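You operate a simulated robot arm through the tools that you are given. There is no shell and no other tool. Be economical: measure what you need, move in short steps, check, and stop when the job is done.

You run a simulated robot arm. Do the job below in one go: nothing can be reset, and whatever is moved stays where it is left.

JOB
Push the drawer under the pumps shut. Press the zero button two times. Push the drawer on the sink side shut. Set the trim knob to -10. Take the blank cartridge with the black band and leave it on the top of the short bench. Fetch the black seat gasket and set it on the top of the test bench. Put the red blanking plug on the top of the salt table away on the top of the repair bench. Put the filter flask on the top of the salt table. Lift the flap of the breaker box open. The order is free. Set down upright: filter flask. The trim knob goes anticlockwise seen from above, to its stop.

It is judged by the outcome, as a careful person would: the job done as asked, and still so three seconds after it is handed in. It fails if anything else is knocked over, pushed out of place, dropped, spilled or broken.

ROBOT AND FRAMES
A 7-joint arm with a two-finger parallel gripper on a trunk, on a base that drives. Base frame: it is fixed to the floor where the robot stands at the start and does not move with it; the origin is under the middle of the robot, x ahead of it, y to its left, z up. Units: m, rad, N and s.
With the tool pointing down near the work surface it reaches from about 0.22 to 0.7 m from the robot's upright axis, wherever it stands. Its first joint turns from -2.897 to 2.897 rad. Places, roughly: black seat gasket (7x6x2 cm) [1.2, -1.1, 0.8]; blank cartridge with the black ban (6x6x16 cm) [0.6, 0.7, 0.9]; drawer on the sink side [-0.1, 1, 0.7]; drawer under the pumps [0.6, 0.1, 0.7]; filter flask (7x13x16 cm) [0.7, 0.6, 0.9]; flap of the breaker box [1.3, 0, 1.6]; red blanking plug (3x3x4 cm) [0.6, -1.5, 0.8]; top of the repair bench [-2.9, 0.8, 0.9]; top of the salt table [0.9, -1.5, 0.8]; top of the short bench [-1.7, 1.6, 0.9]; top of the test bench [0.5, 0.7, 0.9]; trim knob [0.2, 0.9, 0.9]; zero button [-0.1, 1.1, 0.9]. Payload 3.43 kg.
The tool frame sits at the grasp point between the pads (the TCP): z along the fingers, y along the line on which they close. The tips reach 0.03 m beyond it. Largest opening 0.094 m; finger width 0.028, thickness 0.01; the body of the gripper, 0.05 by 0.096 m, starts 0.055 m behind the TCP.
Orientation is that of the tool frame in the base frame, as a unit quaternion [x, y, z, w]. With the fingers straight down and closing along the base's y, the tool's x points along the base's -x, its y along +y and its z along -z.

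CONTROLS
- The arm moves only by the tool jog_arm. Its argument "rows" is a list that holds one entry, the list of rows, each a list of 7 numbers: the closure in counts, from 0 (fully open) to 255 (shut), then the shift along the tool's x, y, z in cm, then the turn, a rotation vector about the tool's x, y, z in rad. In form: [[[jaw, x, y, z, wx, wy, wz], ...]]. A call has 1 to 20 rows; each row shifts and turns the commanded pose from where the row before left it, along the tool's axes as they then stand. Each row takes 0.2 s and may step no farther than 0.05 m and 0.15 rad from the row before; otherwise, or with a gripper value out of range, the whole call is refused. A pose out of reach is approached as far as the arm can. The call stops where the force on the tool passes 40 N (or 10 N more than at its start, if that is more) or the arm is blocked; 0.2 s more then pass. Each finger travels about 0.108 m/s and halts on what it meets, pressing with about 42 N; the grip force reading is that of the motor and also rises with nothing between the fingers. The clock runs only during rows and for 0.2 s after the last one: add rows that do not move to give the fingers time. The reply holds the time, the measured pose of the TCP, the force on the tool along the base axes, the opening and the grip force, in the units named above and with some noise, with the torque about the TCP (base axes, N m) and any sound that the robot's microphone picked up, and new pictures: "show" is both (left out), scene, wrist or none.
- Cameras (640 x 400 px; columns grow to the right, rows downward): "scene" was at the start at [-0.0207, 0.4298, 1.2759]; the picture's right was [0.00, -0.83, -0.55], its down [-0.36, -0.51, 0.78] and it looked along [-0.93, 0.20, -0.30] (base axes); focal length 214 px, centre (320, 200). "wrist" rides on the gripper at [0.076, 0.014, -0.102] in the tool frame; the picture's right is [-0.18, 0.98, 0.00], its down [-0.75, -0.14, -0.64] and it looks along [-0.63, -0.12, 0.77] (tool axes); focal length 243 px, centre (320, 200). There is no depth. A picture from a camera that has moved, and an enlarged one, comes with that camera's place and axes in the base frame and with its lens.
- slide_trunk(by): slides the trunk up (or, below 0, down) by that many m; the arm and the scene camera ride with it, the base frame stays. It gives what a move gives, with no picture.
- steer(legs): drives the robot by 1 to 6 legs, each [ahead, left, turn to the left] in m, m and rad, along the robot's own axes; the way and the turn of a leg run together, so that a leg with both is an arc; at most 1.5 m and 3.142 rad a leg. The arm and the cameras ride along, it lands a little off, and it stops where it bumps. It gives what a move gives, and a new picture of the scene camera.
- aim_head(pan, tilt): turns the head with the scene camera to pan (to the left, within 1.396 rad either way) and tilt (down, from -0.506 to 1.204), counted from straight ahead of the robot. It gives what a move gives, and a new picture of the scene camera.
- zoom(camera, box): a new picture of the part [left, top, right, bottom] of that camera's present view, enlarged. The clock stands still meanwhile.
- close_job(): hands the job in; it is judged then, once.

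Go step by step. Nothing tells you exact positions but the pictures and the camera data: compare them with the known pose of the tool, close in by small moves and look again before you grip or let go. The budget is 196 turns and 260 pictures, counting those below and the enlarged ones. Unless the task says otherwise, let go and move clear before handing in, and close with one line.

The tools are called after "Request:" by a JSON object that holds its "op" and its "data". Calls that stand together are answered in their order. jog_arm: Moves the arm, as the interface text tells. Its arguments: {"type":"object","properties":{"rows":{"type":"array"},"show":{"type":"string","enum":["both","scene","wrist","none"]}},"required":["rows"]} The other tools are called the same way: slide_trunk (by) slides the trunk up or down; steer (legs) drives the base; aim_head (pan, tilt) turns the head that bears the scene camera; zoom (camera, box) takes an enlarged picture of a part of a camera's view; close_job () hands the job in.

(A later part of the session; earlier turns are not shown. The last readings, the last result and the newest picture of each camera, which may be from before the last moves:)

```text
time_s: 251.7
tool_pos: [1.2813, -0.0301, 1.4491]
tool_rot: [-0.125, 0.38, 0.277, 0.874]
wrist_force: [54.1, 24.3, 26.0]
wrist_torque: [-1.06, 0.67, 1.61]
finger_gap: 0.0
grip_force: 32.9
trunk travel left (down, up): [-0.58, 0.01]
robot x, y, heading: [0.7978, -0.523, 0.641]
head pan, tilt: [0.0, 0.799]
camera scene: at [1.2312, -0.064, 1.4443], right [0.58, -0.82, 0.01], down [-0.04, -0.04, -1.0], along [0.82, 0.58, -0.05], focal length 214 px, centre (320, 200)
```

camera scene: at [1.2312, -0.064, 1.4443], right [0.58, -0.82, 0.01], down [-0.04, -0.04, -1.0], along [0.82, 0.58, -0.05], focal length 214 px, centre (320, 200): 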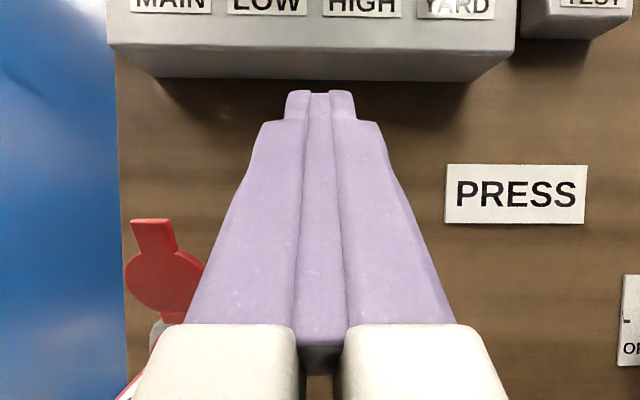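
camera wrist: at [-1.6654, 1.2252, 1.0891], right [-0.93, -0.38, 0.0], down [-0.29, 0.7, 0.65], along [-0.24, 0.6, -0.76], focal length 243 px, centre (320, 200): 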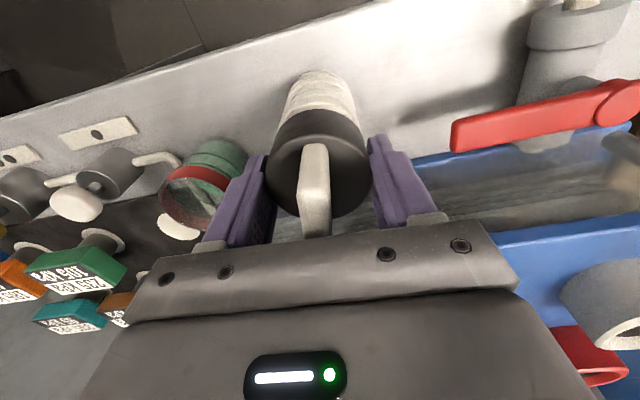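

The hand's camera housing bumped the forearm at that pitch. I ease back to 35° and hook the flap edge from inside at that angle.

Request:
{"op": "jog_arm", "data": {"rows": [[[255, 0, 0, 0, 0, 0.07, 0], [255, 0, 0, 0, 0, 0.07, 0], [255, 0, 0, 0, 0, 0, 0]]], "show": "none"}}

Request:
{"op": "aim_head", "data": {"pan": 0.0, "tilt": 0.45}}

```text
time_s: 252.5
tool_pos: [1.281, -0.0311, 1.4494]
tool_rot: [-0.144, 0.441, 0.266, 0.845]
wrist_force: [-0.6, -0.6, -0.3]
wrist_torque: [-0.04, -0.01, 0.02]
finger_gap: 0.0
grip_force: 33.0
trunk travel left (down, up): [-0.58, 0.01]
robot x, y, heading: [0.7945, -0.5241, 0.638]
head pan, tilt: [0.0, 0.799]
```

```text
time_s: 253.3
tool_pos: [1.2811, -0.0302, 1.4497]
tool_rot: [-0.144, 0.441, 0.266, 0.845]
wrist_force: [-0.7, 0.0, 0.1]
wrist_torque: [0.0, 0.0, 0.01]
finger_gap: 0.0002
grip_force: 32.8
trunk travel left (down, up): [-0.58, 0.01]
robot x, y, heading: [0.7931, -0.5219, 0.642]
head pan, tilt: [0.0, 0.45]
camera scene: at [1.224, -0.0687, 1.4842], right [0.58, -0.82, 0.01], down [0.13, 0.08, -0.99], along [0.81, 0.57, 0.16], focal length 214 px, centre (320, 200)
```

scene: 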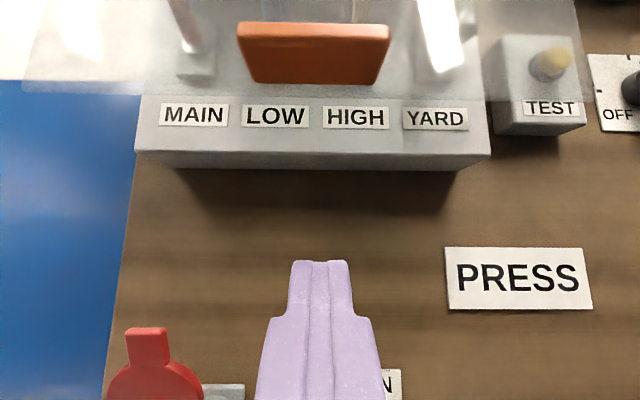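

Request:
{"op": "jog_arm", "data": {"rows": [[[255, 1.43, 0, 2.05, 0, 0, 0], [255, 1.43, 0, 2.05, 0, 0, 0], [255, -2.6, 0, 1.82, 0, 0, 0], [255, -2.6, 0, 1.82, 0, 0, 0], [255, -2.6, 0, 1.82, 0, 0, 0]]], "show": "scene"}}

```text
time_s: 254.5
tool_pos: [1.3227, -0.001, 1.5427]
tool_rot: [-0.144, 0.44, 0.266, 0.845]
wrist_force: [0.4, 0.6, -0.2]
wrist_torque: [0.01, 0.03, 0.02]
finger_gap: 0.0
grip_force: 33.2
trunk travel left (down, up): [-0.58, 0.01]
robot x, y, heading: [0.7932, -0.5245, 0.64]
head pan, tilt: [0.0, 0.45]
camera scene: at [1.2656, -0.0405, 1.5777], right [0.58, -0.82, 0.01], down [0.13, 0.08, -0.99], along [0.81, 0.57, 0.16], focal length 214 px, centre (320, 200)
```

scene: 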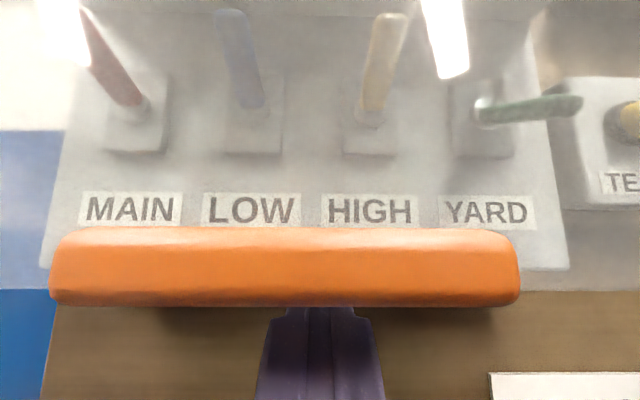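

Request:
{"op": "jog_arm", "data": {"rows": [[[255, -0.98, 0, 0.69, 0, 0, 0], [255, -0.57, 0, -0.82, 0, 0, 0], [255, -0.57, 0, -0.82, 0, 0, 0], [255, -0.57, 0, -0.82, 0, 0, 0]]], "show": "scene"}}

```text
time_s: 255.4
tool_pos: [1.3042, -0.0135, 1.551]
tool_rot: [-0.146, 0.446, 0.265, 0.842]
wrist_force: [-2.1, -2.2, -15.0]
wrist_torque: [0.12, -0.09, 0.01]
finger_gap: 0.0
grip_force: 33.1
trunk travel left (down, up): [-0.58, 0.01]
robot x, y, heading: [0.7932, -0.5244, 0.642]
head pan, tilt: [0.0, 0.45]
stopped in row 4: the force on the tool passed its limit at 42 N (the readings are from after the stop); the commanded pose is now the measured one
camera scene: at [1.2476, -0.0521, 1.5863], right [0.58, -0.82, 0.01], down [0.12, 0.08, -0.99], along [0.81, 0.57, 0.14], focal length 214 px, centre (320, 200)
```

scene: 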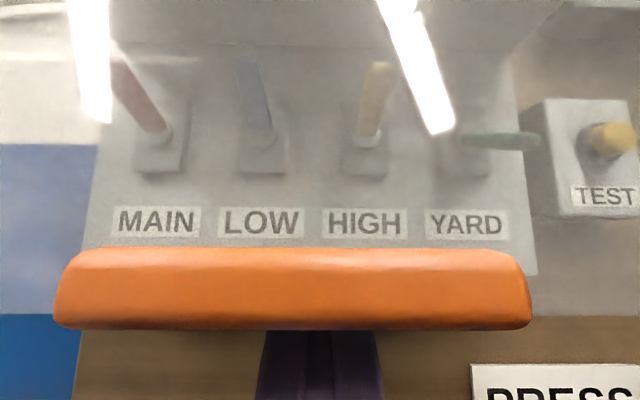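

The flap edge has moved out ~2 cm with the finger. Lower a touch and keep pulling, then follow the arc up.

Request:
{"op": "jog_arm", "data": {"rows": [[[255, 0.4, 0, -0.3, 0, 0, 0], [255, -0.57, 0, -0.82, 0, 0, 0], [255, -0.57, 0, -0.82, 0, 0, 0], [255, -0.65, 0, -0.77, 0, 0, 0], [255, -0.75, 0, -0.7, 0, 0, 0], [255, -0.8, 0, -0.65, 0, 0, 0]]], "show": "scene"}}

```text
time_s: 256.8
tool_pos: [1.2629, -0.0406, 1.5529]
tool_rot: [-0.145, 0.444, 0.266, 0.844]
wrist_force: [-0.4, -0.8, 0.1]
wrist_torque: [-0.01, -0.03, 0.02]
finger_gap: 0.0
grip_force: 32.9
trunk travel left (down, up): [-0.58, 0.01]
robot x, y, heading: [0.7978, -0.5208, 0.641]
head pan, tilt: [0.0, 0.45]
camera scene: at [1.2063, -0.0799, 1.5886], right [0.58, -0.82, 0.01], down [0.13, 0.08, -0.99], along [0.81, 0.57, 0.15], focal length 214 px, centre (320, 200)
```

scene: 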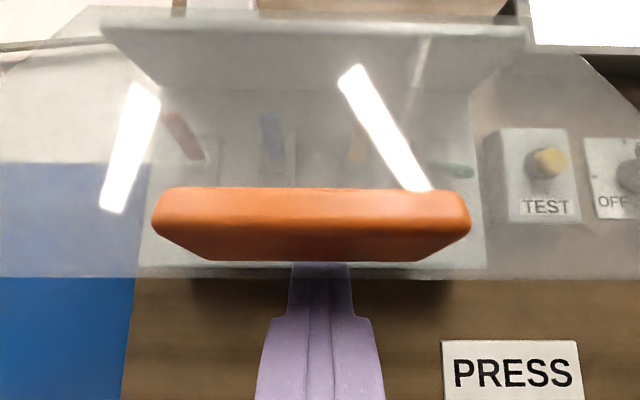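

Request:
{"op": "jog_arm", "data": {"rows": [[[255, -2.0, 0, 0.3, 0, 0, 0], [255, -2.0, 0, 0.3, 0, 0, 0], [255, -2.0, 0, 0.5, 0, 0, 0], [255, -2.0, 0, 0.5, 0, 0, 0]]], "show": "scene"}}

```text
time_s: 257.3
tool_pos: [1.2521, -0.0501, 1.571]
tool_rot: [-0.148, 0.45, 0.264, 0.84]
wrist_force: [-3.4, -2.2, -6.5]
wrist_torque: [0.08, -0.1, -0.08]
finger_gap: 0.0001
grip_force: 32.4
trunk travel left (down, up): [-0.58, 0.01]
robot x, y, heading: [0.7952, -0.5236, 0.639]
head pan, tilt: [0.0, 0.45]
stopped in row 2: the force on the tool passed its limit at 56 N (the readings are from after the stop); the commanded pose is now the measured one
camera scene: at [1.1949, -0.0888, 1.6078], right [0.58, -0.82, 0.01], down [0.11, 0.07, -0.99], along [0.81, 0.57, 0.13], focal length 214 px, centre (320, 200)
```

scene: 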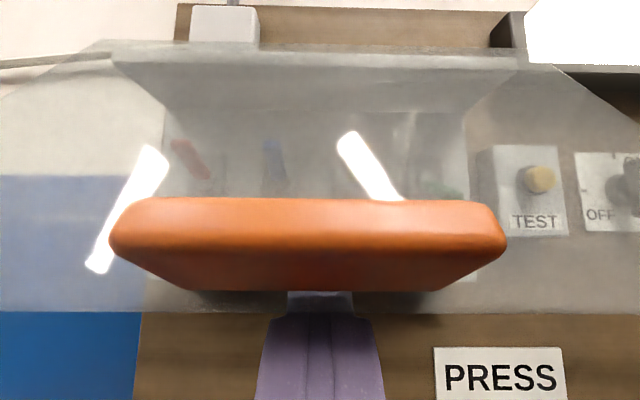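

Request:
{"op": "jog_arm", "data": {"rows": [[[255, 0.2, 0, -0.15, 0, 0, 0], [255, -0.6, 0, -0.35, 0, 0, 0], [255, -0.6, 0, -0.35, 0, 0, 0], [255, -0.6, 0, -0.35, 0, 0, 0], [255, -0.6, 0, -0.35, 0, 0, 0], [255, -0.62, 0, -0.3, 0, 0, 0], [255, -0.62, 0, -0.3, 0, 0, 0]]], "show": "scene"}}

```text
time_s: 258.9
tool_pos: [1.2208, -0.0703, 1.5901]
tool_rot: [-0.148, 0.449, 0.265, 0.84]
wrist_force: [-0.5, 0.7, 0.6]
wrist_torque: [0.0, 0.0, -0.02]
finger_gap: 0.0002
grip_force: 32.8
trunk travel left (down, up): [-0.58, 0.01]
robot x, y, heading: [0.7958, -0.5256, 0.639]
head pan, tilt: [0.0, 0.45]
camera scene: at [1.1643, -0.1093, 1.6255], right [0.58, -0.82, 0.01], down [0.12, 0.07, -0.99], along [0.81, 0.57, 0.13], focal length 214 px, centre (320, 200)
```

scene: 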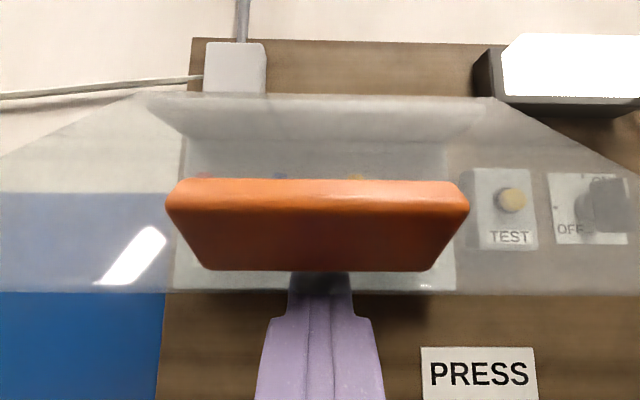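

Request:
{"op": "jog_arm", "data": {"rows": [[[255, -0.7, 0, 0, 0, 0, 0], [255, -0.8, 0, 0, 0, 0, 0], [255, -0.8, 0, 0.05, 0, 0, 0], [255, -0.8, 0, 0.1, 0, 0, 0], [255, -0.8, 0, 0.15, 0, 0, 0], [255, -0.8, 0, 0.2, 0, 0, 0], [255, -0.8, 0, 0.3, 0, 0, 0], [255, -0.8, 0, 0.4, 0, 0, 0]]], "show": "scene"}}

```text
time_s: 260.3
tool_pos: [1.2007, -0.0853, 1.6237]
tool_rot: [-0.149, 0.453, 0.263, 0.839]
wrist_force: [-16.0, -17.7, -20.1]
wrist_torque: [0.23, -0.38, 0.16]
finger_gap: 0.0002
grip_force: 33.0
trunk travel left (down, up): [-0.58, 0.01]
robot x, y, heading: [0.7946, -0.521, 0.64]
head pan, tilt: [0.0, 0.45]
stopped in row 6: the force on the tool passed its limit at 44 N (the readings are from after the stop); the commanded pose is now the measured one
camera scene: at [1.1446, -0.1239, 1.6608], right [0.58, -0.82, 0.01], down [0.11, 0.06, -0.99], along [0.81, 0.57, 0.12], focal length 214 px, centre (320, 200)
```

scene: 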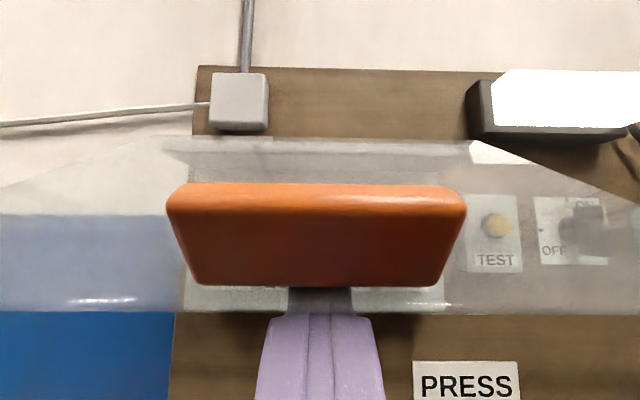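

The fingertip is pressing on the lip's end, not under the flap. Drop 3 cm, reach 6 cm further in beneath it, then lift.

Request:
{"op": "jog_arm", "data": {"rows": [[[255, 1.23, 0, -0.86, 0, 0, 0], [255, 1.23, 0, -0.86, 0, 0, 0], [255, 1.15, 0, 1.64, 0, 0, 0], [255, 1.15, 0, 1.64, 0, 0, 0], [255, 1.15, 0, 1.64, 0, 0, 0]]], "show": "scene"}}

```text
time_s: 261.5
tool_pos: [1.2525, -0.0482, 1.593]
tool_rot: [-0.149, 0.452, 0.263, 0.839]
wrist_force: [0.1, 0.3, -0.2]
wrist_torque: [0.03, 0.03, -0.01]
finger_gap: 0.0002
grip_force: 33.0
trunk travel left (down, up): [-0.58, 0.01]
robot x, y, heading: [0.797, -0.5246, 0.639]
head pan, tilt: [0.0, 0.45]
camera scene: at [1.1966, -0.0867, 1.6296], right [0.58, -0.82, 0.01], down [0.11, 0.06, -0.99], along [0.81, 0.57, 0.13], focal length 214 px, centre (320, 200)
```

scene: 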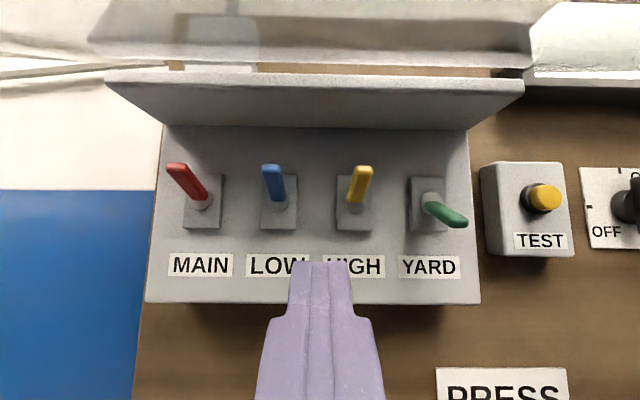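

The flap stays up where I left it and my finger is now under it. Raise to swing it further open.

Request:
{"op": "jog_arm", "data": {"rows": [[[255, -0.9, 0, 0.63, 0, 0, 0], [255, -0.9, 0, 0.63, 0, 0, 0], [255, -0.9, 0, 0.63, 0, 0, 0], [255, -0.9, 0, 0.63, 0, 0, 0], [255, -0.82, 0, 0.57, 0, 0, 0], [255, -0.82, 0, 0.57, 0, 0, 0], [255, -0.82, 0, 0.57, 0, 0, 0], [255, -0.82, 0, 0.57, 0, 0, 0], [255, -0.82, 0, 0.57, 0, 0, 0], [255, -0.82, 0, 0.57, 0, 0, 0], [255, -0.82, 0, 0.57, 0, 0, 0]]], "show": "scene"}}

```text
time_s: 262.2
tool_pos: [1.244, -0.054, 1.6161]
tool_rot: [-0.149, 0.452, 0.264, 0.839]
wrist_force: [-25.3, -25.2, -19.5]
wrist_torque: [1.84, -2.74, 1.03]
finger_gap: 0.0001
grip_force: 32.8
trunk travel left (down, up): [-0.58, 0.01]
robot x, y, heading: [0.7944, -0.5242, 0.64]
head pan, tilt: [0.0, 0.45]
stopped in row 3: the force on the tool passed its limit at 48 N (the readings are from after the stop); the commanded pose is now the measured one
camera scene: at [1.1882, -0.0922, 1.6538], right [0.58, -0.81, 0.01], down [0.12, 0.07, -0.99], along [0.81, 0.58, 0.13], focal length 214 px, centre (320, 200)
```

scene: 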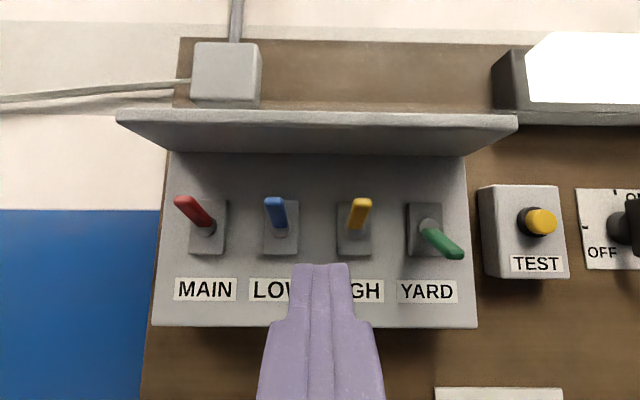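

The camera head itself touched the flap. I drop slightly, fold the head in (tilt 1.2), move the fingertip nearer the flap's outer end and lift again.

Request:
{"op": "jog_arm", "data": {"rows": [[[255, 1.23, 0, -0.86, 0, 0, 0], [255, 1.23, 0, -0.86, 0, 0, 0], [255, -0.7, 0, -1.0, 0, 0, 0], [255, -0.7, 0, -1.0, 0, 0, 0]]], "show": "none"}}

Request:
{"op": "aim_head", "data": {"pan": 0.0, "tilt": -0.1}}

```text
time_s: 263.2
tool_pos: [1.2308, -0.0649, 1.5876]
tool_rot: [-0.149, 0.452, 0.264, 0.839]
wrist_force: [-0.5, 0.6, 0.3]
wrist_torque: [0.04, 0.02, 0.01]
finger_gap: 0.0
grip_force: 33.0
trunk travel left (down, up): [-0.58, 0.01]
robot x, y, heading: [0.7953, -0.5211, 0.641]
head pan, tilt: [0.0, 0.45]
```

```text
time_s: 264.1
tool_pos: [1.2305, -0.064, 1.5864]
tool_rot: [-0.148, 0.451, 0.263, 0.84]
wrist_force: [0.2, 0.3, -0.3]
wrist_torque: [0.01, -0.02, -0.01]
finger_gap: 0.0001
grip_force: 32.8
trunk travel left (down, up): [-0.58, 0.01]
robot x, y, heading: [0.797, -0.5233, 0.639]
head pan, tilt: [0.0, -0.099]
camera scene: at [1.1484, -0.1199, 1.6639], right [0.58, -0.82, 0.01], down [0.52, 0.35, -0.78], along [0.63, 0.46, 0.63], focal length 214 px, centre (320, 200)
```

scene: 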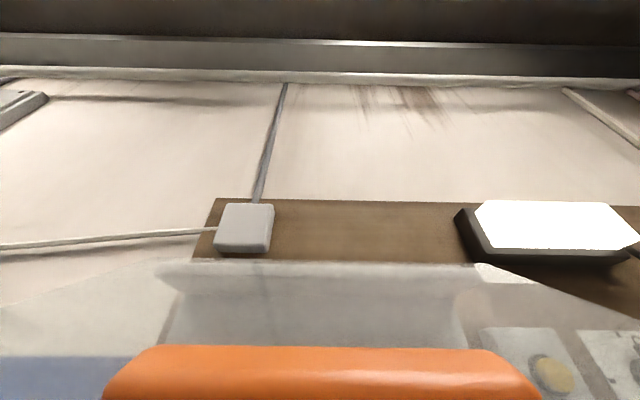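

Request:
{"op": "aim_head", "data": {"pan": 0.0, "tilt": 1.2}}

Request:
{"op": "jog_arm", "data": {"rows": [[[255, -0.9, 0, -1.2, 0, 0, 0], [255, -1.64, 0, 1.15, 0, 0, 0], [255, -1.64, 0, 1.15, 0, 0, 0], [255, -0.82, 0, 0.57, 0, 0, 0], [255, -0.57, 0, 0.4, 0, 0, 0], [255, -0.57, 0, 0.4, 0, 0, 0], [255, -0.57, 0, 0.4, 0, 0, 0], [255, -0.57, 0, 0.4, 0, 0, 0], [255, -0.57, 0, 0.4, 0, 0, 0], [255, -0.57, 0, 0.4, 0, 0, 0], [255, -0.57, 0, 0.4, 0, 0, 0], [255, -0.57, 0, 0.4, 0, 0, 0], [255, -0.57, 0, 0.4, 0, 0, 0]]], "show": "none"}}

```text
time_s: 265.6
tool_pos: [1.2301, -0.0638, 1.5878]
tool_rot: [-0.149, 0.452, 0.263, 0.839]
wrist_force: [0.5, -0.4, -0.3]
wrist_torque: [0.01, 0.0, 0.02]
finger_gap: 0.0
grip_force: 32.8
trunk travel left (down, up): [-0.58, 0.01]
robot x, y, heading: [0.7934, -0.5225, 0.641]
head pan, tilt: [0.0, 1.201]
camera scene: at [1.1764, -0.1017, 1.5561], right [0.58, -0.82, 0.01], down [-0.47, -0.34, -0.81], along [0.67, 0.46, -0.58], focal length 214 px, centre (320, 200)
```

scene: 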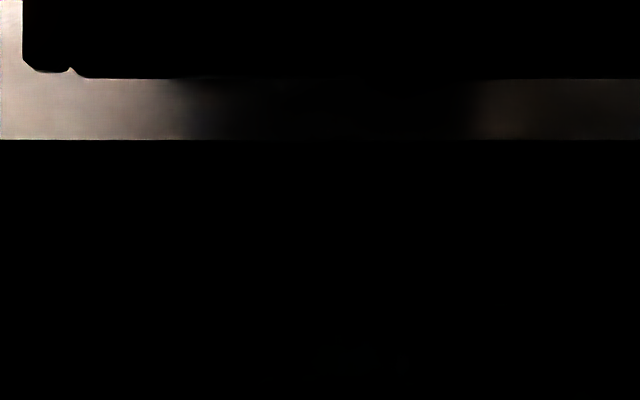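

```text
time_s: 268.4
tool_pos: [1.2192, -0.0671, 1.6998]
tool_rot: [-0.149, 0.452, 0.263, 0.839]
wrist_force: [0.3, 0.1, -1.2]
wrist_torque: [0.03, -0.05, 0.02]
finger_gap: 0.0002
grip_force: 33.3
trunk travel left (down, up): [-0.58, 0.01]
robot x, y, heading: [0.7939, -0.521, 0.634]
head pan, tilt: [0.0, 1.201]
```

Request:
{"op": "jog_arm", "data": {"rows": [[[255, -0.65, 0, 0.46, 0, 0, 0], [255, -0.65, 0, 0.46, 0, 0, 0], [255, -0.65, 0, 0.46, 0, 0, 0], [255, -0.65, 0, 0.46, 0, 0, 0], [255, -0.65, 0, 0.46, 0, 0, 0], [255, -0.65, 0, 0.46, 0, 0, 0], [255, -0.65, 0, 0.46, 0, 0, 0], [255, -0.65, 0, 0.46, 0, 0, 0], [255, -0.65, 0, 0.46, 0, 0, 0], [255, -0.65, 0, 0.46, 0, 0, 0], [255, -0.65, 0, 0.46, 0, 0, 0], [255, -0.65, 0, 0.46, 0, 0, 0]]], "show": "none"}}

Request:
{"op": "aim_head", "data": {"pan": 0.0, "tilt": 0.2}}

```text
time_s: 270.3
tool_pos: [1.2228, -0.0663, 1.7585]
tool_rot: [-0.154, 0.46, 0.262, 0.834]
wrist_force: [-3.2, -3.6, -9.6]
wrist_torque: [0.06, 0.04, 0.06]
finger_gap: 0.0
grip_force: 33.0
trunk travel left (down, up): [-0.58, 0.01]
robot x, y, heading: [0.7936, -0.5235, 0.638]
head pan, tilt: [0.0, 1.201]
stopped in row 9: the force on the tool passed its limit at 51 N (the readings are from after the stop); the commanded pose is now the measured one
```

```text
time_s: 271.6
tool_pos: [1.2222, -0.0651, 1.7583]
tool_rot: [-0.154, 0.459, 0.263, 0.835]
wrist_force: [-7.3, -7.7, -22.2]
wrist_torque: [0.0, 0.15, -0.01]
finger_gap: 0.0
grip_force: 33.0
trunk travel left (down, up): [-0.58, 0.01]
robot x, y, heading: [0.7961, -0.5235, 0.637]
head pan, tilt: [0.0, 0.201]
camera scene: at [1.157, -0.1106, 1.8162], right [0.58, -0.82, 0.02], down [0.29, 0.19, -0.94], along [0.76, 0.55, 0.35], focal length 214 px, centre (320, 200)
```

scene: 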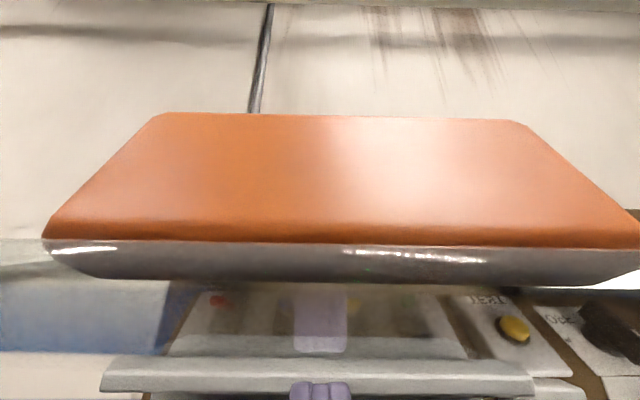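

The flap is now swung beyond horizontal against its stop. Withdraw the finger downward and back, and verify it stays.

Request:
{"op": "jog_arm", "data": {"rows": [[[255, 0.82, 0, -0.57, 0, 0, 0], [255, 1.64, 0, -1.15, 0, 0, 0], [255, 2.0, 0, -1.4, 0, 0, 0], [255, 2.5, 0, -1.75, 0, 0, 0], [255, -2.3, 0, -3.3, 0, 0, 0], [255, -2.3, 0, -3.3, 0, 0, 0], [255, -2.3, 0, -3.3, 0, 0, 0], [255, -2.3, 0, -3.3, 0, 0, 0], [255, -2.3, 0, -3.3, 0, 0, 0]]], "show": "none"}}

Request:
{"op": "aim_head", "data": {"pan": 0.0, "tilt": 0.4}}

```text
time_s: 273.3
tool_pos: [1.1081, -0.1521, 1.6779]
tool_rot: [-0.156, 0.464, 0.262, 0.832]
wrist_force: [23.4, 25.7, 4.3]
wrist_torque: [-0.03, 0.18, -1.08]
finger_gap: 0.0
grip_force: 32.8
trunk travel left (down, up): [-0.58, 0.01]
robot x, y, heading: [0.7933, -0.5222, 0.64]
head pan, tilt: [0.0, 0.201]
stopped in row 8: the force on the tool passed its limit at 122 N (the readings are from after the stop); the commanded pose is now the measured one
```

```text
time_s: 274.0
tool_pos: [1.1089, -0.1506, 1.6788]
tool_rot: [-0.155, 0.465, 0.261, 0.832]
wrist_force: [36.5, 41.1, 11.5]
wrist_torque: [-0.45, 0.84, -1.63]
finger_gap: 0.0
grip_force: 33.7
trunk travel left (down, up): [-0.58, 0.01]
robot x, y, heading: [0.7928, -0.5263, 0.641]
head pan, tilt: [0.0, 0.4]
camera scene: at [1.0524, -0.1902, 1.7209], right [0.58, -0.81, 0.02], down [0.13, 0.07, -0.99], along [0.8, 0.57, 0.15], focal length 214 px, centre (320, 200)
```

scene: 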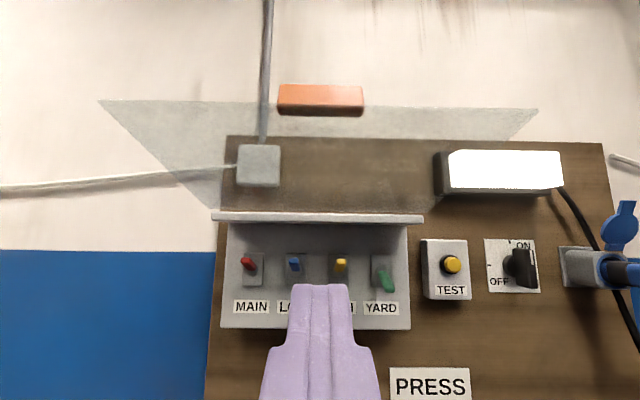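

The flap stands open. The hand bumped the forearm while retracting; ease it by pitching down, then back the base away.

Request:
{"op": "jog_arm", "data": {"rows": [[[255, 0.5, 0, 1.0, 0, 0.05, 0], [255, 0, 0, 0, 0, 0.08, 0], [255, 0, 0, 0, 0, 0.08, 0]]], "show": "none"}}

Request:
{"op": "steer", "data": {"legs": [[-0.45, 0, 0]]}}

```text
time_s: 274.8
tool_pos: [1.1172, -0.1445, 1.6791]
tool_rot: [-0.181, 0.548, 0.244, 0.779]
wrist_force: [1.0, -0.5, 0.0]
wrist_torque: [-0.01, 0.03, 0.01]
finger_gap: 0.0001
grip_force: 32.8
trunk travel left (down, up): [-0.58, 0.01]
robot x, y, heading: [0.7956, -0.5215, 0.635]
head pan, tilt: [0.0, 0.4]
```

```text
time_s: 277.5
tool_pos: [0.7688, -0.4047, 1.6793]
tool_rot: [-0.182, 0.548, 0.245, 0.779]
wrist_force: [-0.2, 0.5, -0.7]
wrist_torque: [-0.01, 0.03, 0.01]
finger_gap: 0.0
grip_force: 32.7
trunk travel left (down, up): [-0.58, 0.01]
robot x, y, heading: [0.449, -0.7844, 0.64]
head pan, tilt: [0.0, 0.4]
camera scene: at [0.7203, -0.4362, 1.7353], right [0.58, -0.81, 0.02], down [-0.04, -0.05, -1.0], along [0.81, 0.58, -0.06], focal length 214 px, centre (320, 200)
```

scene: 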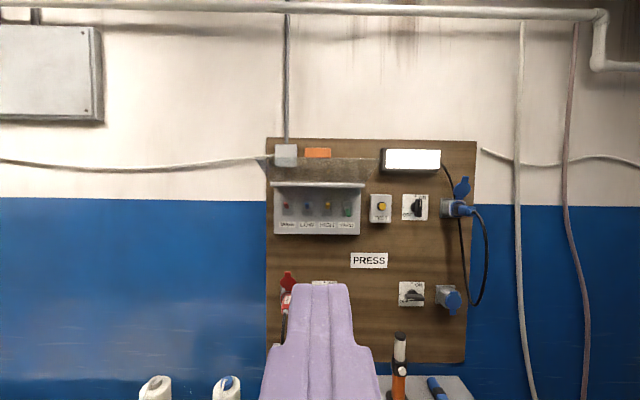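

The flap stays open. Now to the plug: turn to the salt table, shift right, lower the trunk and point the tool down.

Request:
{"op": "steer", "data": {"legs": [[0, 0, -1.598], [0, -0.46, 0]]}}

Request:
{"op": "slide_trunk", "data": {"by": -0.25}}

Request:
{"op": "jog_arm", "data": {"rows": [[[100, 0, 0, 0, 0, 0.15, 0], [100, 0, 0, 0, 0, 0.15, 0], [100, 0, 0, 0, 0, 0.15, 0], [100, 0, 0, 0, 0, 0.15, 0], [100, 0, 0, 0, 0, 0.15, 0], [100, 0, 0, 0, 0, 0.15, 0], [100, 0, 0, 0, 0, 0.15, 0], [100, 0, 0, 0, 0, 0.15, 0], [100, 0, 0, 0, 0, 0.15, 0], [100, 0, 0, 0, 0, 0.15, 0], [100, 0, 0, 0, 0, 0.15, 0], [100, 0, 0, 0, 0, 0.15, 0], [100, 0, 0, 0, 0, 0.15, 0]]], "show": "none"}}

Request:
{"op": "aim_head", "data": {"pan": 0.0, "tilt": -0.1}}

```text
time_s: 284.0
tool_pos: [0.4652, -1.3747, 1.6781]
tool_rot: [0.258, 0.516, -0.377, 0.724]
wrist_force: [-0.4, -0.7, 1.2]
wrist_torque: [-0.03, -0.02, 0.03]
finger_gap: 0.0
grip_force: 32.7
trunk travel left (down, up): [-0.58, 0.01]
robot x, y, heading: [0.084, -1.0507, -0.937]
head pan, tilt: [0.0, 0.4]
camera scene: at [0.4321, -1.3238, 1.7352], right [-0.81, -0.58, 0.01], down [-0.05, 0.04, -1.0], along [0.58, -0.81, -0.06], focal length 214 px, centre (320, 200)
```

scene: 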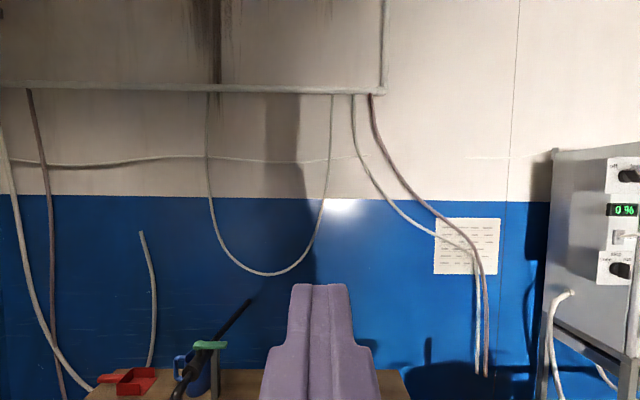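

```text
time_s: 286.6
tool_pos: [0.4655, -1.3742, 1.4291]
tool_rot: [0.259, 0.516, -0.378, 0.724]
wrist_force: [-0.8, 0.6, 0.1]
wrist_torque: [0.03, -0.01, 0.01]
finger_gap: 0.0001
grip_force: 33.0
trunk travel left (down, up): [-0.33, 0.26]
robot x, y, heading: [0.0899, -1.0506, -0.935]
head pan, tilt: [0.0, 0.4]
```

```text
time_s: 289.4
tool_pos: [0.4683, -1.3739, 1.4217]
tool_rot: [0.458, 0.889, -0.017, -0.003]
wrist_force: [-0.6, 0.3, 0.4]
wrist_torque: [0.0, 0.01, 0.0]
finger_gap: 0.0571
grip_force: 0.0
out of reach, approached as far as the arm can: row 10
trunk travel left (down, up): [-0.33, 0.26]
robot x, y, heading: [0.0865, -1.0516, -0.933]
head pan, tilt: [0.0, 0.4]
```

```text
time_s: 290.3
tool_pos: [0.4686, -1.3725, 1.4227]
tool_rot: [0.457, 0.89, -0.018, -0.001]
wrist_force: [0.4, 0.3, 0.3]
wrist_torque: [0.03, 0.03, 0.01]
finger_gap: 0.0572
grip_force: 0.1
trunk travel left (down, up): [-0.33, 0.26]
robot x, y, heading: [0.0886, -1.0489, -0.932]
head pan, tilt: [0.0, -0.099]
camera scene: at [0.5396, -1.4662, 1.4666], right [-0.81, -0.58, 0.03], down [-0.58, 0.81, -0.11], along [0.04, -0.11, -0.99], focal length 214 px, centre (320, 200)
```

scene: 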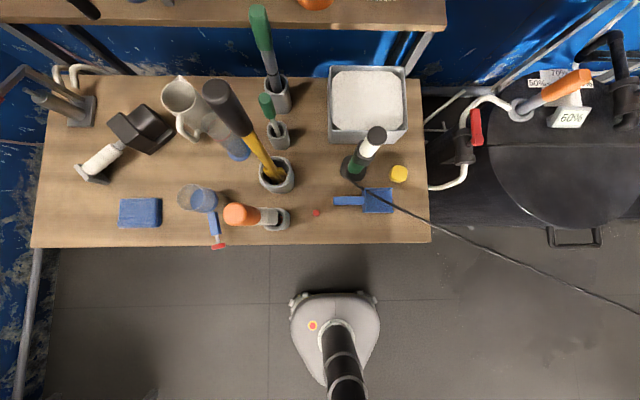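

Plug at (0.553, −1.499). I lower the trunk, pitch 35° and approach from the front.

Request:
{"op": "slide_trunk", "data": {"by": -0.25}}

Request:
{"op": "jog_arm", "data": {"rows": [[[120, 0, 0, 0, 0, -0.15, 0], [120, 0, 0, 0, 0, -0.15, 0], [120, 0, 0, 0, 0, -0.15, 0], [120, 0, 0, 0, 0, -0.15, 0], [120, -3.85, -0.15, 2.7, 0, 0, 0], [120, -3.85, -0.15, 2.7, 0, 0, 0], [120, -3.85, -0.15, 2.7, 0, 0, 0], [120, 2.53, 0, 3.6, 0, 0, 0], [120, 2.53, 0, 3.6, 0, 0, 0], [120, 2.53, 0, 3.6, 0, 0, 0], [120, 2.53, 0, 3.6, 0, 0, 0]]], "show": "wrist"}}

Request:
{"op": "aim_head", "data": {"pan": 0.0, "tilt": 0.6}}

```text
time_s: 292.9
tool_pos: [0.4682, -1.3716, 1.1718]
tool_rot: [0.457, 0.889, -0.018, -0.001]
wrist_force: [0.3, -0.5, 0.2]
wrist_torque: [-0.01, 0.03, -0.03]
finger_gap: 0.0573
grip_force: 0.0
trunk travel left (down, up): [-0.08, 0.51]
robot x, y, heading: [0.0872, -1.0491, -0.929]
head pan, tilt: [0.0, -0.099]
```

```text
time_s: 295.3
tool_pos: [0.5416, -1.4926, 0.996]
tool_rot: [0.431, 0.85, -0.15, 0.261]
wrist_force: [0.2, 0.0, 1.0]
wrist_torque: [0.03, 0.0, -0.04]
finger_gap: 0.05
grip_force: 0.1
trunk travel left (down, up): [-0.08, 0.51]
robot x, y, heading: [0.0879, -1.0514, -0.932]
head pan, tilt: [0.0, -0.099]
camera wrist: at [0.4833, -1.3853, 1.0373], right [0.89, 0.45, 0.07], down [0.05, -0.27, 0.96], along [0.45, -0.85, -0.26], focal length 243 px, centre (320, 200)
```

wrist: 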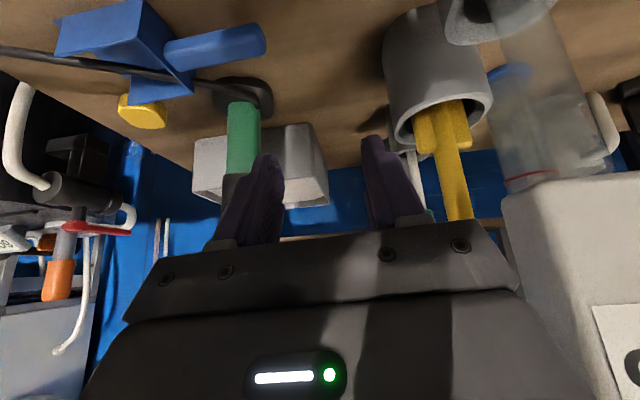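

```text
time_s: 296.4
tool_pos: [0.542, -1.4916, 0.9976]
tool_rot: [0.431, 0.85, -0.152, 0.261]
wrist_force: [-0.8, 0.2, 0.0]
wrist_torque: [0.0, 0.02, 0.04]
finger_gap: 0.0499
grip_force: 0.2
trunk travel left (down, up): [-0.08, 0.51]
robot x, y, heading: [0.0864, -1.0473, -0.933]
head pan, tilt: [0.0, 0.6]
camera scene: at [0.5562, -1.5069, 1.0639], right [-0.81, -0.58, 0.03], down [-0.58, 0.81, -0.01], along [-0.02, -0.03, -1.0], focal length 214 px, centre (320, 200)
```

scene: 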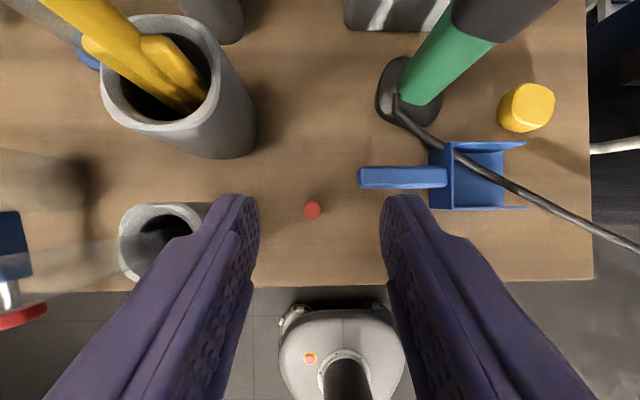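

Request:
{"op": "jog_arm", "data": {"rows": [[[120, 2.0, 0.3, 2.87, 0, 0, 0], [120, 2.0, 0, 2.87, 0, 0, 0], [120, 2.0, 0, 2.87, 0, 0, 0], [120, 1.7, 0, 2.45, 0, 0, 0]]], "show": "both"}}

```text
time_s: 297.4
tool_pos: [0.5418, -1.495, 0.8611]
tool_rot: [0.432, 0.85, -0.152, 0.261]
wrist_force: [0.5, 0.8, 0.9]
wrist_torque: [0.01, 0.0, 0.01]
finger_gap: 0.0498
grip_force: 0.0
trunk travel left (down, up): [-0.08, 0.51]
robot x, y, heading: [0.0842, -1.0516, -0.928]
head pan, tilt: [0.0, 0.6]
camera scene: at [0.5558, -1.5093, 0.9268], right [-0.81, -0.58, 0.03], down [-0.58, 0.81, -0.01], along [-0.02, -0.03, -1.0], focal length 214 px, centre (320, 200)
camera wrist: at [0.4827, -1.3879, 0.9011], right [0.89, 0.45, 0.07], down [0.05, -0.26, 0.96], along [0.45, -0.85, -0.26], focal length 243 px, centre (320, 200)
```

scene: 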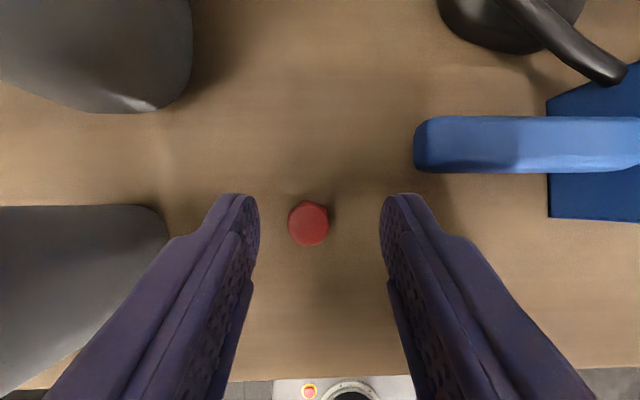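
wrist: 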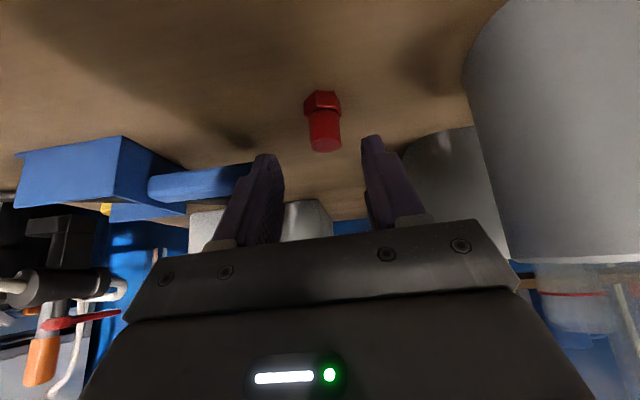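

Request:
{"op": "jog_arm", "data": {"rows": [[[120, 0.7, 0.5, 1.0, 0, 0, 0], [120, 0.55, 0, 0.8, 0, 0, 0], [255, 0, 0, 0, 0, 0, 0], [255, 0, 0, 0, 0, 0, 0], [255, 0, 0, 0, 0, 0, 0]]], "show": "wrist"}}

```text
time_s: 298.6
tool_pos: [0.5449, -1.4931, 0.8384]
tool_rot: [0.431, 0.85, -0.152, 0.262]
wrist_force: [0.8, 0.6, 0.3]
wrist_torque: [-0.01, 0.01, -0.04]
finger_gap: 0.0184
grip_force: 42.1
trunk travel left (down, up): [-0.08, 0.51]
robot x, y, heading: [0.0846, -1.0496, -0.928]
head pan, tilt: [0.0, 0.6]
camera wrist: at [0.4858, -1.3852, 0.8792], right [0.89, 0.45, 0.07], down [0.05, -0.26, 0.96], along [0.45, -0.85, -0.26], focal length 243 px, centre (320, 200)
```

wrist: 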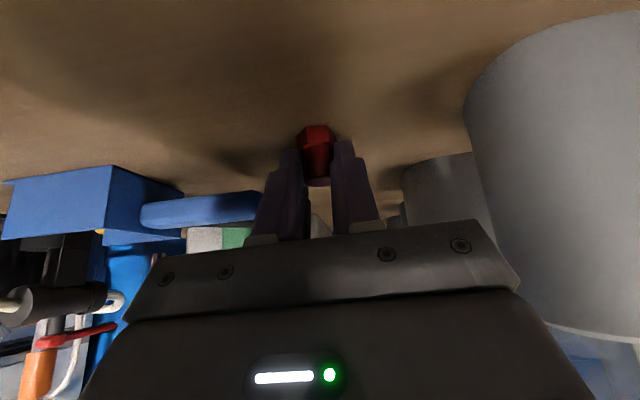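

Plug held. Lift, retract, raise the trunk and drive toward the repair bench.

Request:
{"op": "jog_arm", "data": {"rows": [[[255, -1.15, 0, -1.63, 0, 0, 0], [255, -2.3, 0, -3.26, 0, 0, 0], [255, -2.3, 0, -3.26, 0, 0, 0], [255, -2.3, 0, -3.26, 0, 0, 0], [255, 3.8, 0, -2.7, 0, 0, 0], [255, 3.8, 0, -2.7, 0, 0, 0], [255, 3.8, 0, -2.7, 0, 0, 0]]], "show": "scene"}}

Request:
{"op": "slide_trunk", "data": {"by": 0.3}}

Request:
{"op": "steer", "data": {"legs": [[-0.5, 0, 0], [0, 0, 3.13], [0, 0.9, 0], [0.9, 0, 0]]}}

Request:
{"op": "aim_head", "data": {"pan": 0.0, "tilt": -0.1}}

```text
time_s: 300.2
tool_pos: [0.4665, -1.3787, 0.9809]
tool_rot: [0.431, 0.85, -0.152, 0.261]
wrist_force: [0.0, 0.9, -0.4]
wrist_torque: [0.02, 0.02, -0.01]
finger_gap: 0.0195
grip_force: 41.9
trunk travel left (down, up): [-0.08, 0.51]
robot x, y, heading: [0.0879, -1.0509, -0.93]
head pan, tilt: [0.0, 0.6]
camera scene: at [0.4808, -1.3925, 1.0473], right [-0.81, -0.58, 0.03], down [-0.58, 0.81, -0.01], along [-0.02, -0.03, -1.0], focal length 214 px, centre (320, 200)
```

scene: 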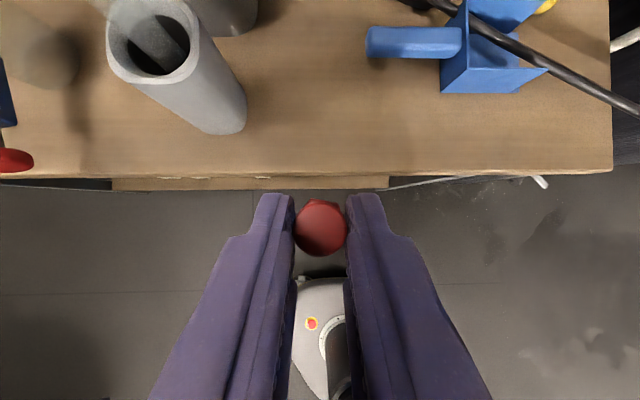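

```text
time_s: 303.2
tool_pos: [0.4657, -1.3795, 1.2822]
tool_rot: [0.432, 0.85, -0.152, 0.261]
wrist_force: [0.6, -0.2, -0.5]
wrist_torque: [0.0, 0.01, 0.04]
finger_gap: 0.0195
grip_force: 42.0
trunk travel left (down, up): [-0.38, 0.21]
robot x, y, heading: [0.0903, -1.0484, -0.932]
head pan, tilt: [0.0, 0.6]
```

```text
time_s: 322.2
tool_pos: [-1.8465, -0.1573, 1.2817]
tool_rot: [0.852, -0.428, -0.261, -0.151]
wrist_force: [0.0, -0.4, 0.0]
wrist_torque: [0.0, -0.01, 0.02]
finger_gap: 0.0195
grip_force: 42.3
trunk travel left (down, up): [-0.38, 0.21]
robot x, y, heading: [-1.4628, -0.4856, 2.219]
head pan, tilt: [0.0, 0.6]
camera scene: at [-1.8593, -0.142, 1.347], right [0.81, 0.59, 0.03], down [0.59, -0.81, -0.01], along [0.02, 0.03, -1.0], focal length 214 px, centre (320, 200)
```

scene: 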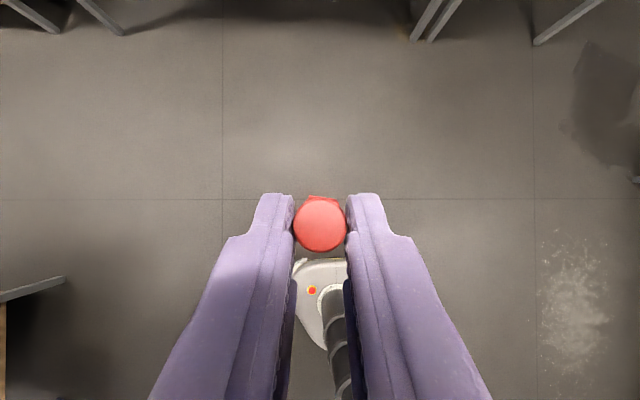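

```text
time_s: 323.3
tool_pos: [-1.8465, -0.1601, 1.2818]
tool_rot: [0.852, -0.428, -0.261, -0.151]
wrist_force: [0.4, 0.4, -0.5]
wrist_torque: [0.02, 0.0, 0.0]
finger_gap: 0.0198
grip_force: 42.1
trunk travel left (down, up): [-0.38, 0.21]
robot x, y, heading: [-1.4629, -0.4859, 2.22]
head pan, tilt: [0.0, -0.099]
camera scene: at [-1.8904, -0.1014, 1.385], right [0.81, 0.59, 0.03], down [0.46, -0.6, -0.65], along [-0.36, 0.54, -0.76], focal length 214 px, centre (320, 200)
```

scene: 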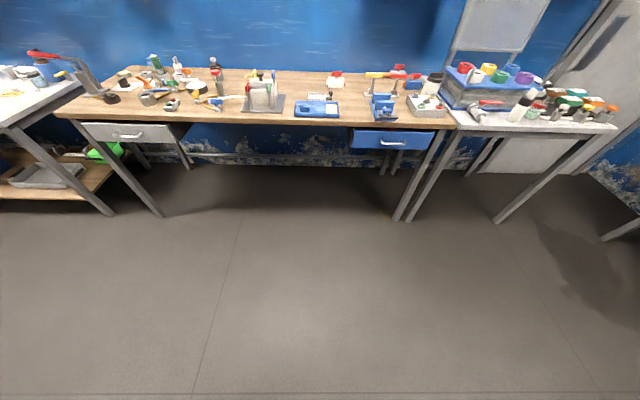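

Request:
{"op": "zoom", "data": {"camera": "scene", "box": [180, 60, 460, 160]}}

```text
2.29 times, centred on (320, 110) of scene
camera zoom: at [-1.8904, -0.1014, 1.385], right [0.81, 0.59, 0.03], down [0.46, -0.6, -0.65], along [-0.36, 0.54, -0.76], focal length 490 px, centre (320, 406)
```

zoom: 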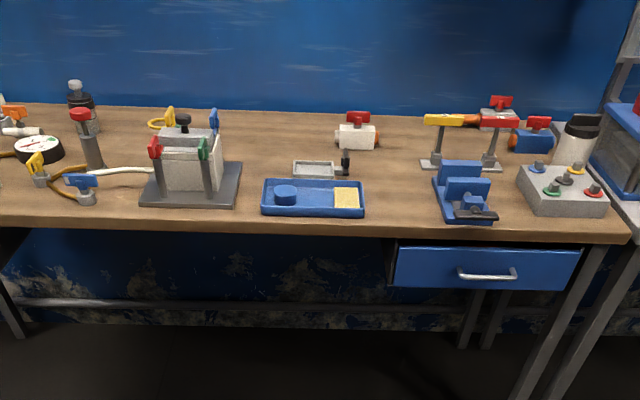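

Free spot on the repair bench between the blue tray and the blue holder ≈(−2.34, 0.85). Drive up.

Request:
{"op": "steer", "data": {"legs": [[0.98, -0.18, -0.02]]}}

Request:
{"op": "aim_head", "data": {"pan": 0.0, "tilt": 0.35}}

```text
time_s: 328.6
tool_pos: [-2.2998, 0.7544, 1.2811]
tool_rot: [0.849, -0.434, -0.26, -0.153]
wrist_force: [-0.3, -0.4, -0.5]
wrist_torque: [-0.01, -0.03, 0.0]
finger_gap: 0.0196
grip_force: 41.8
trunk travel left (down, up): [-0.38, 0.21]
robot x, y, heading: [-1.9227, 0.4282, 2.207]
head pan, tilt: [0.0, -0.099]
camera scene: at [-2.3429, 0.8134, 1.3849], right [0.82, 0.58, 0.03], down [0.46, -0.61, -0.65], along [-0.36, 0.55, -0.76], focal length 214 px, centre (320, 200)
```

scene: 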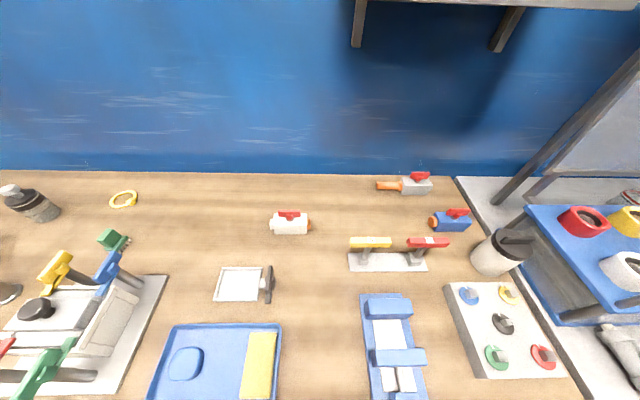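

```text
time_s: 329.5
tool_pos: [-2.2983, 0.7548, 1.2815]
tool_rot: [0.849, -0.434, -0.261, -0.153]
wrist_force: [-0.9, -1.1, 0.0]
wrist_torque: [0.0, 0.02, -0.01]
finger_gap: 0.0195
grip_force: 42.2
trunk travel left (down, up): [-0.38, 0.21]
robot x, y, heading: [-1.9223, 0.4262, 2.206]
head pan, tilt: [0.0, 0.351]
camera scene: at [-2.3245, 0.7889, 1.3565], right [0.82, 0.58, 0.03], down [0.56, -0.78, -0.26], along [-0.12, 0.23, -0.96], focal length 214 px, centre (320, 200)
```

scene: 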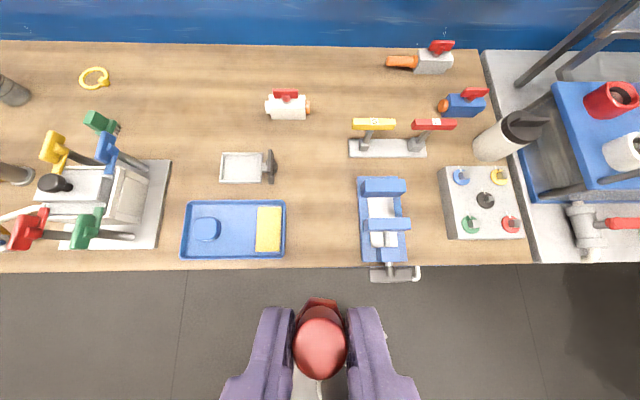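

Request:
{"op": "jog_arm", "data": {"rows": [[[255, -3.47, -0.5, 2.43, 0, 0, 0], [255, -3.47, -0.5, 2.43, 0, 0, 0], [255, -3.47, -0.5, 2.43, 0, 0, 0], [255, 2.36, 0, 3.36, 0, 0, 0], [255, 2.36, 0, 3.36, 0, 0, 0], [255, 2.36, 0, 3.36, 0, 0, 0], [255, 2.36, 0, 3.36, 0, 0, 0], [255, 2.36, 0, 3.36, 0, 0, 0], [255, 2.36, 0, 3.36, 0, 0, 0], [255, 2.36, 0, 3.36, 0, 0, 0]]], "show": "wrist"}}

Request:
{"op": "aim_head", "data": {"pan": 0.0, "tilt": 0.6}}

```text
time_s: 331.7
tool_pos: [-2.3526, 0.8739, 0.994]
tool_rot: [0.849, -0.433, -0.261, -0.152]
wrist_force: [0.4, 0.2, -0.4]
wrist_torque: [0.01, 0.01, -0.01]
finger_gap: 0.0195
grip_force: 41.5
trunk travel left (down, up): [-0.38, 0.21]
robot x, y, heading: [-1.9196, 0.4232, 2.205]
head pan, tilt: [0.0, 0.351]
camera wrist: at [-2.2955, 0.7649, 1.0333], right [-0.89, -0.45, 0.07], down [-0.05, 0.27, 0.96], along [-0.45, 0.85, -0.26], focal length 243 px, centre (320, 200)
```

wrist: 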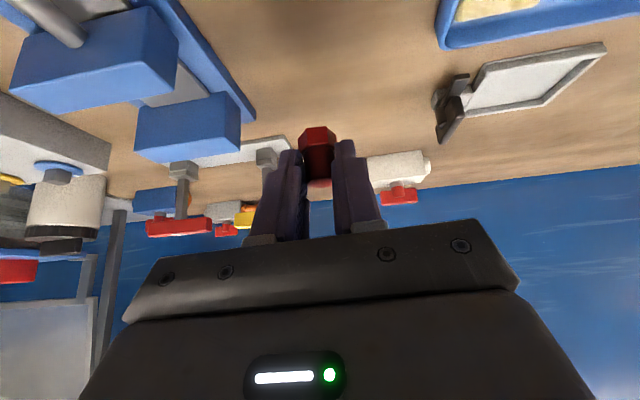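

```text
time_s: 332.4
tool_pos: [-2.3523, 0.873, 0.9938]
tool_rot: [0.849, -0.434, -0.261, -0.153]
wrist_force: [-0.9, -0.3, -0.5]
wrist_torque: [-0.03, -0.01, -0.01]
finger_gap: 0.0197
grip_force: 42.0
trunk travel left (down, up): [-0.38, 0.21]
robot x, y, heading: [-1.9206, 0.4275, 2.204]
head pan, tilt: [0.0, 0.6]
camera scene: at [-2.365, 0.8908, 1.0598], right [0.82, 0.58, 0.03], down [0.58, -0.82, -0.01], along [0.02, 0.03, -1.0], focal length 214 px, centre (320, 200)
```

scene: 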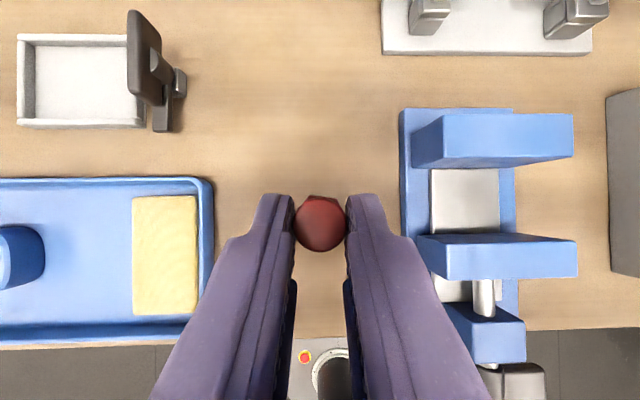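

Request:
{"op": "jog_arm", "data": {"rows": [[[255, 1.72, 0, 2.46, 0, 0, 0], [255, 1.15, 0, 1.64, 0, 0, 0]]], "show": "none"}}

Request:
{"op": "jog_arm", "data": {"rows": [[[255, 0.57, 0, 0.82, 0, 0, 0], [255, 0.29, 0, 0.41, 0, 0, 0]]], "show": "none"}}

Request:
{"op": "jog_arm", "data": {"rows": [[[255, 0.29, 0, 0.41, 0, 0, 0], [255, 0.29, 0, 0.41, 0, 0, 0]]], "show": "wrist"}}

```text
time_s: 333.0
tool_pos: [-2.3516, 0.8734, 0.944]
tool_rot: [0.849, -0.433, -0.261, -0.152]
wrist_force: [0.3, -0.5, -0.6]
wrist_torque: [-0.01, 0.0, 0.01]
finger_gap: 0.0197
grip_force: 42.6
trunk travel left (down, up): [-0.38, 0.21]
robot x, y, heading: [-1.9212, 0.4268, 2.206]
head pan, tilt: [0.0, 0.6]
```

```text
time_s: 333.6
tool_pos: [-2.3514, 0.8746, 0.9298]
tool_rot: [0.849, -0.434, -0.261, -0.152]
wrist_force: [0.5, 0.0, -0.5]
wrist_torque: [-0.04, 0.02, -0.01]
finger_gap: 0.0194
grip_force: 42.3
trunk travel left (down, up): [-0.38, 0.21]
robot x, y, heading: [-1.9202, 0.4223, 2.206]
head pan, tilt: [0.0, 0.6]
```

```text
time_s: 334.2
tool_pos: [-2.3511, 0.873, 0.9193]
tool_rot: [0.85, -0.433, -0.26, -0.152]
wrist_force: [-0.7, 1.1, 0.4]
wrist_torque: [-0.02, -0.02, 0.0]
finger_gap: 0.0196
grip_force: 41.9
trunk travel left (down, up): [-0.38, 0.21]
robot x, y, heading: [-1.9204, 0.4275, 2.203]
head pan, tilt: [0.0, 0.6]
camera wrist: at [-2.2944, 0.7654, 0.9596], right [-0.89, -0.45, 0.07], down [-0.05, 0.26, 0.96], along [-0.45, 0.85, -0.26], focal length 243 px, centre (320, 200)
```

wrist: 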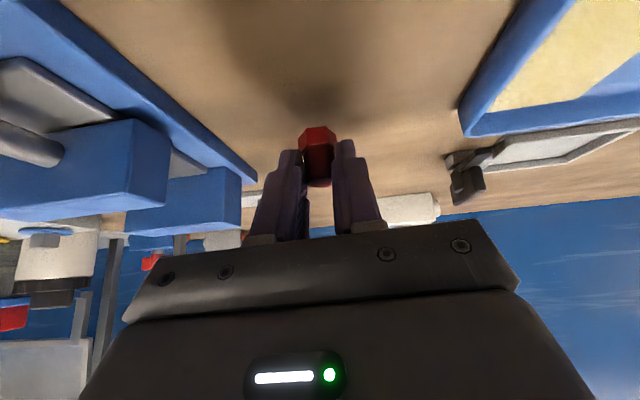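

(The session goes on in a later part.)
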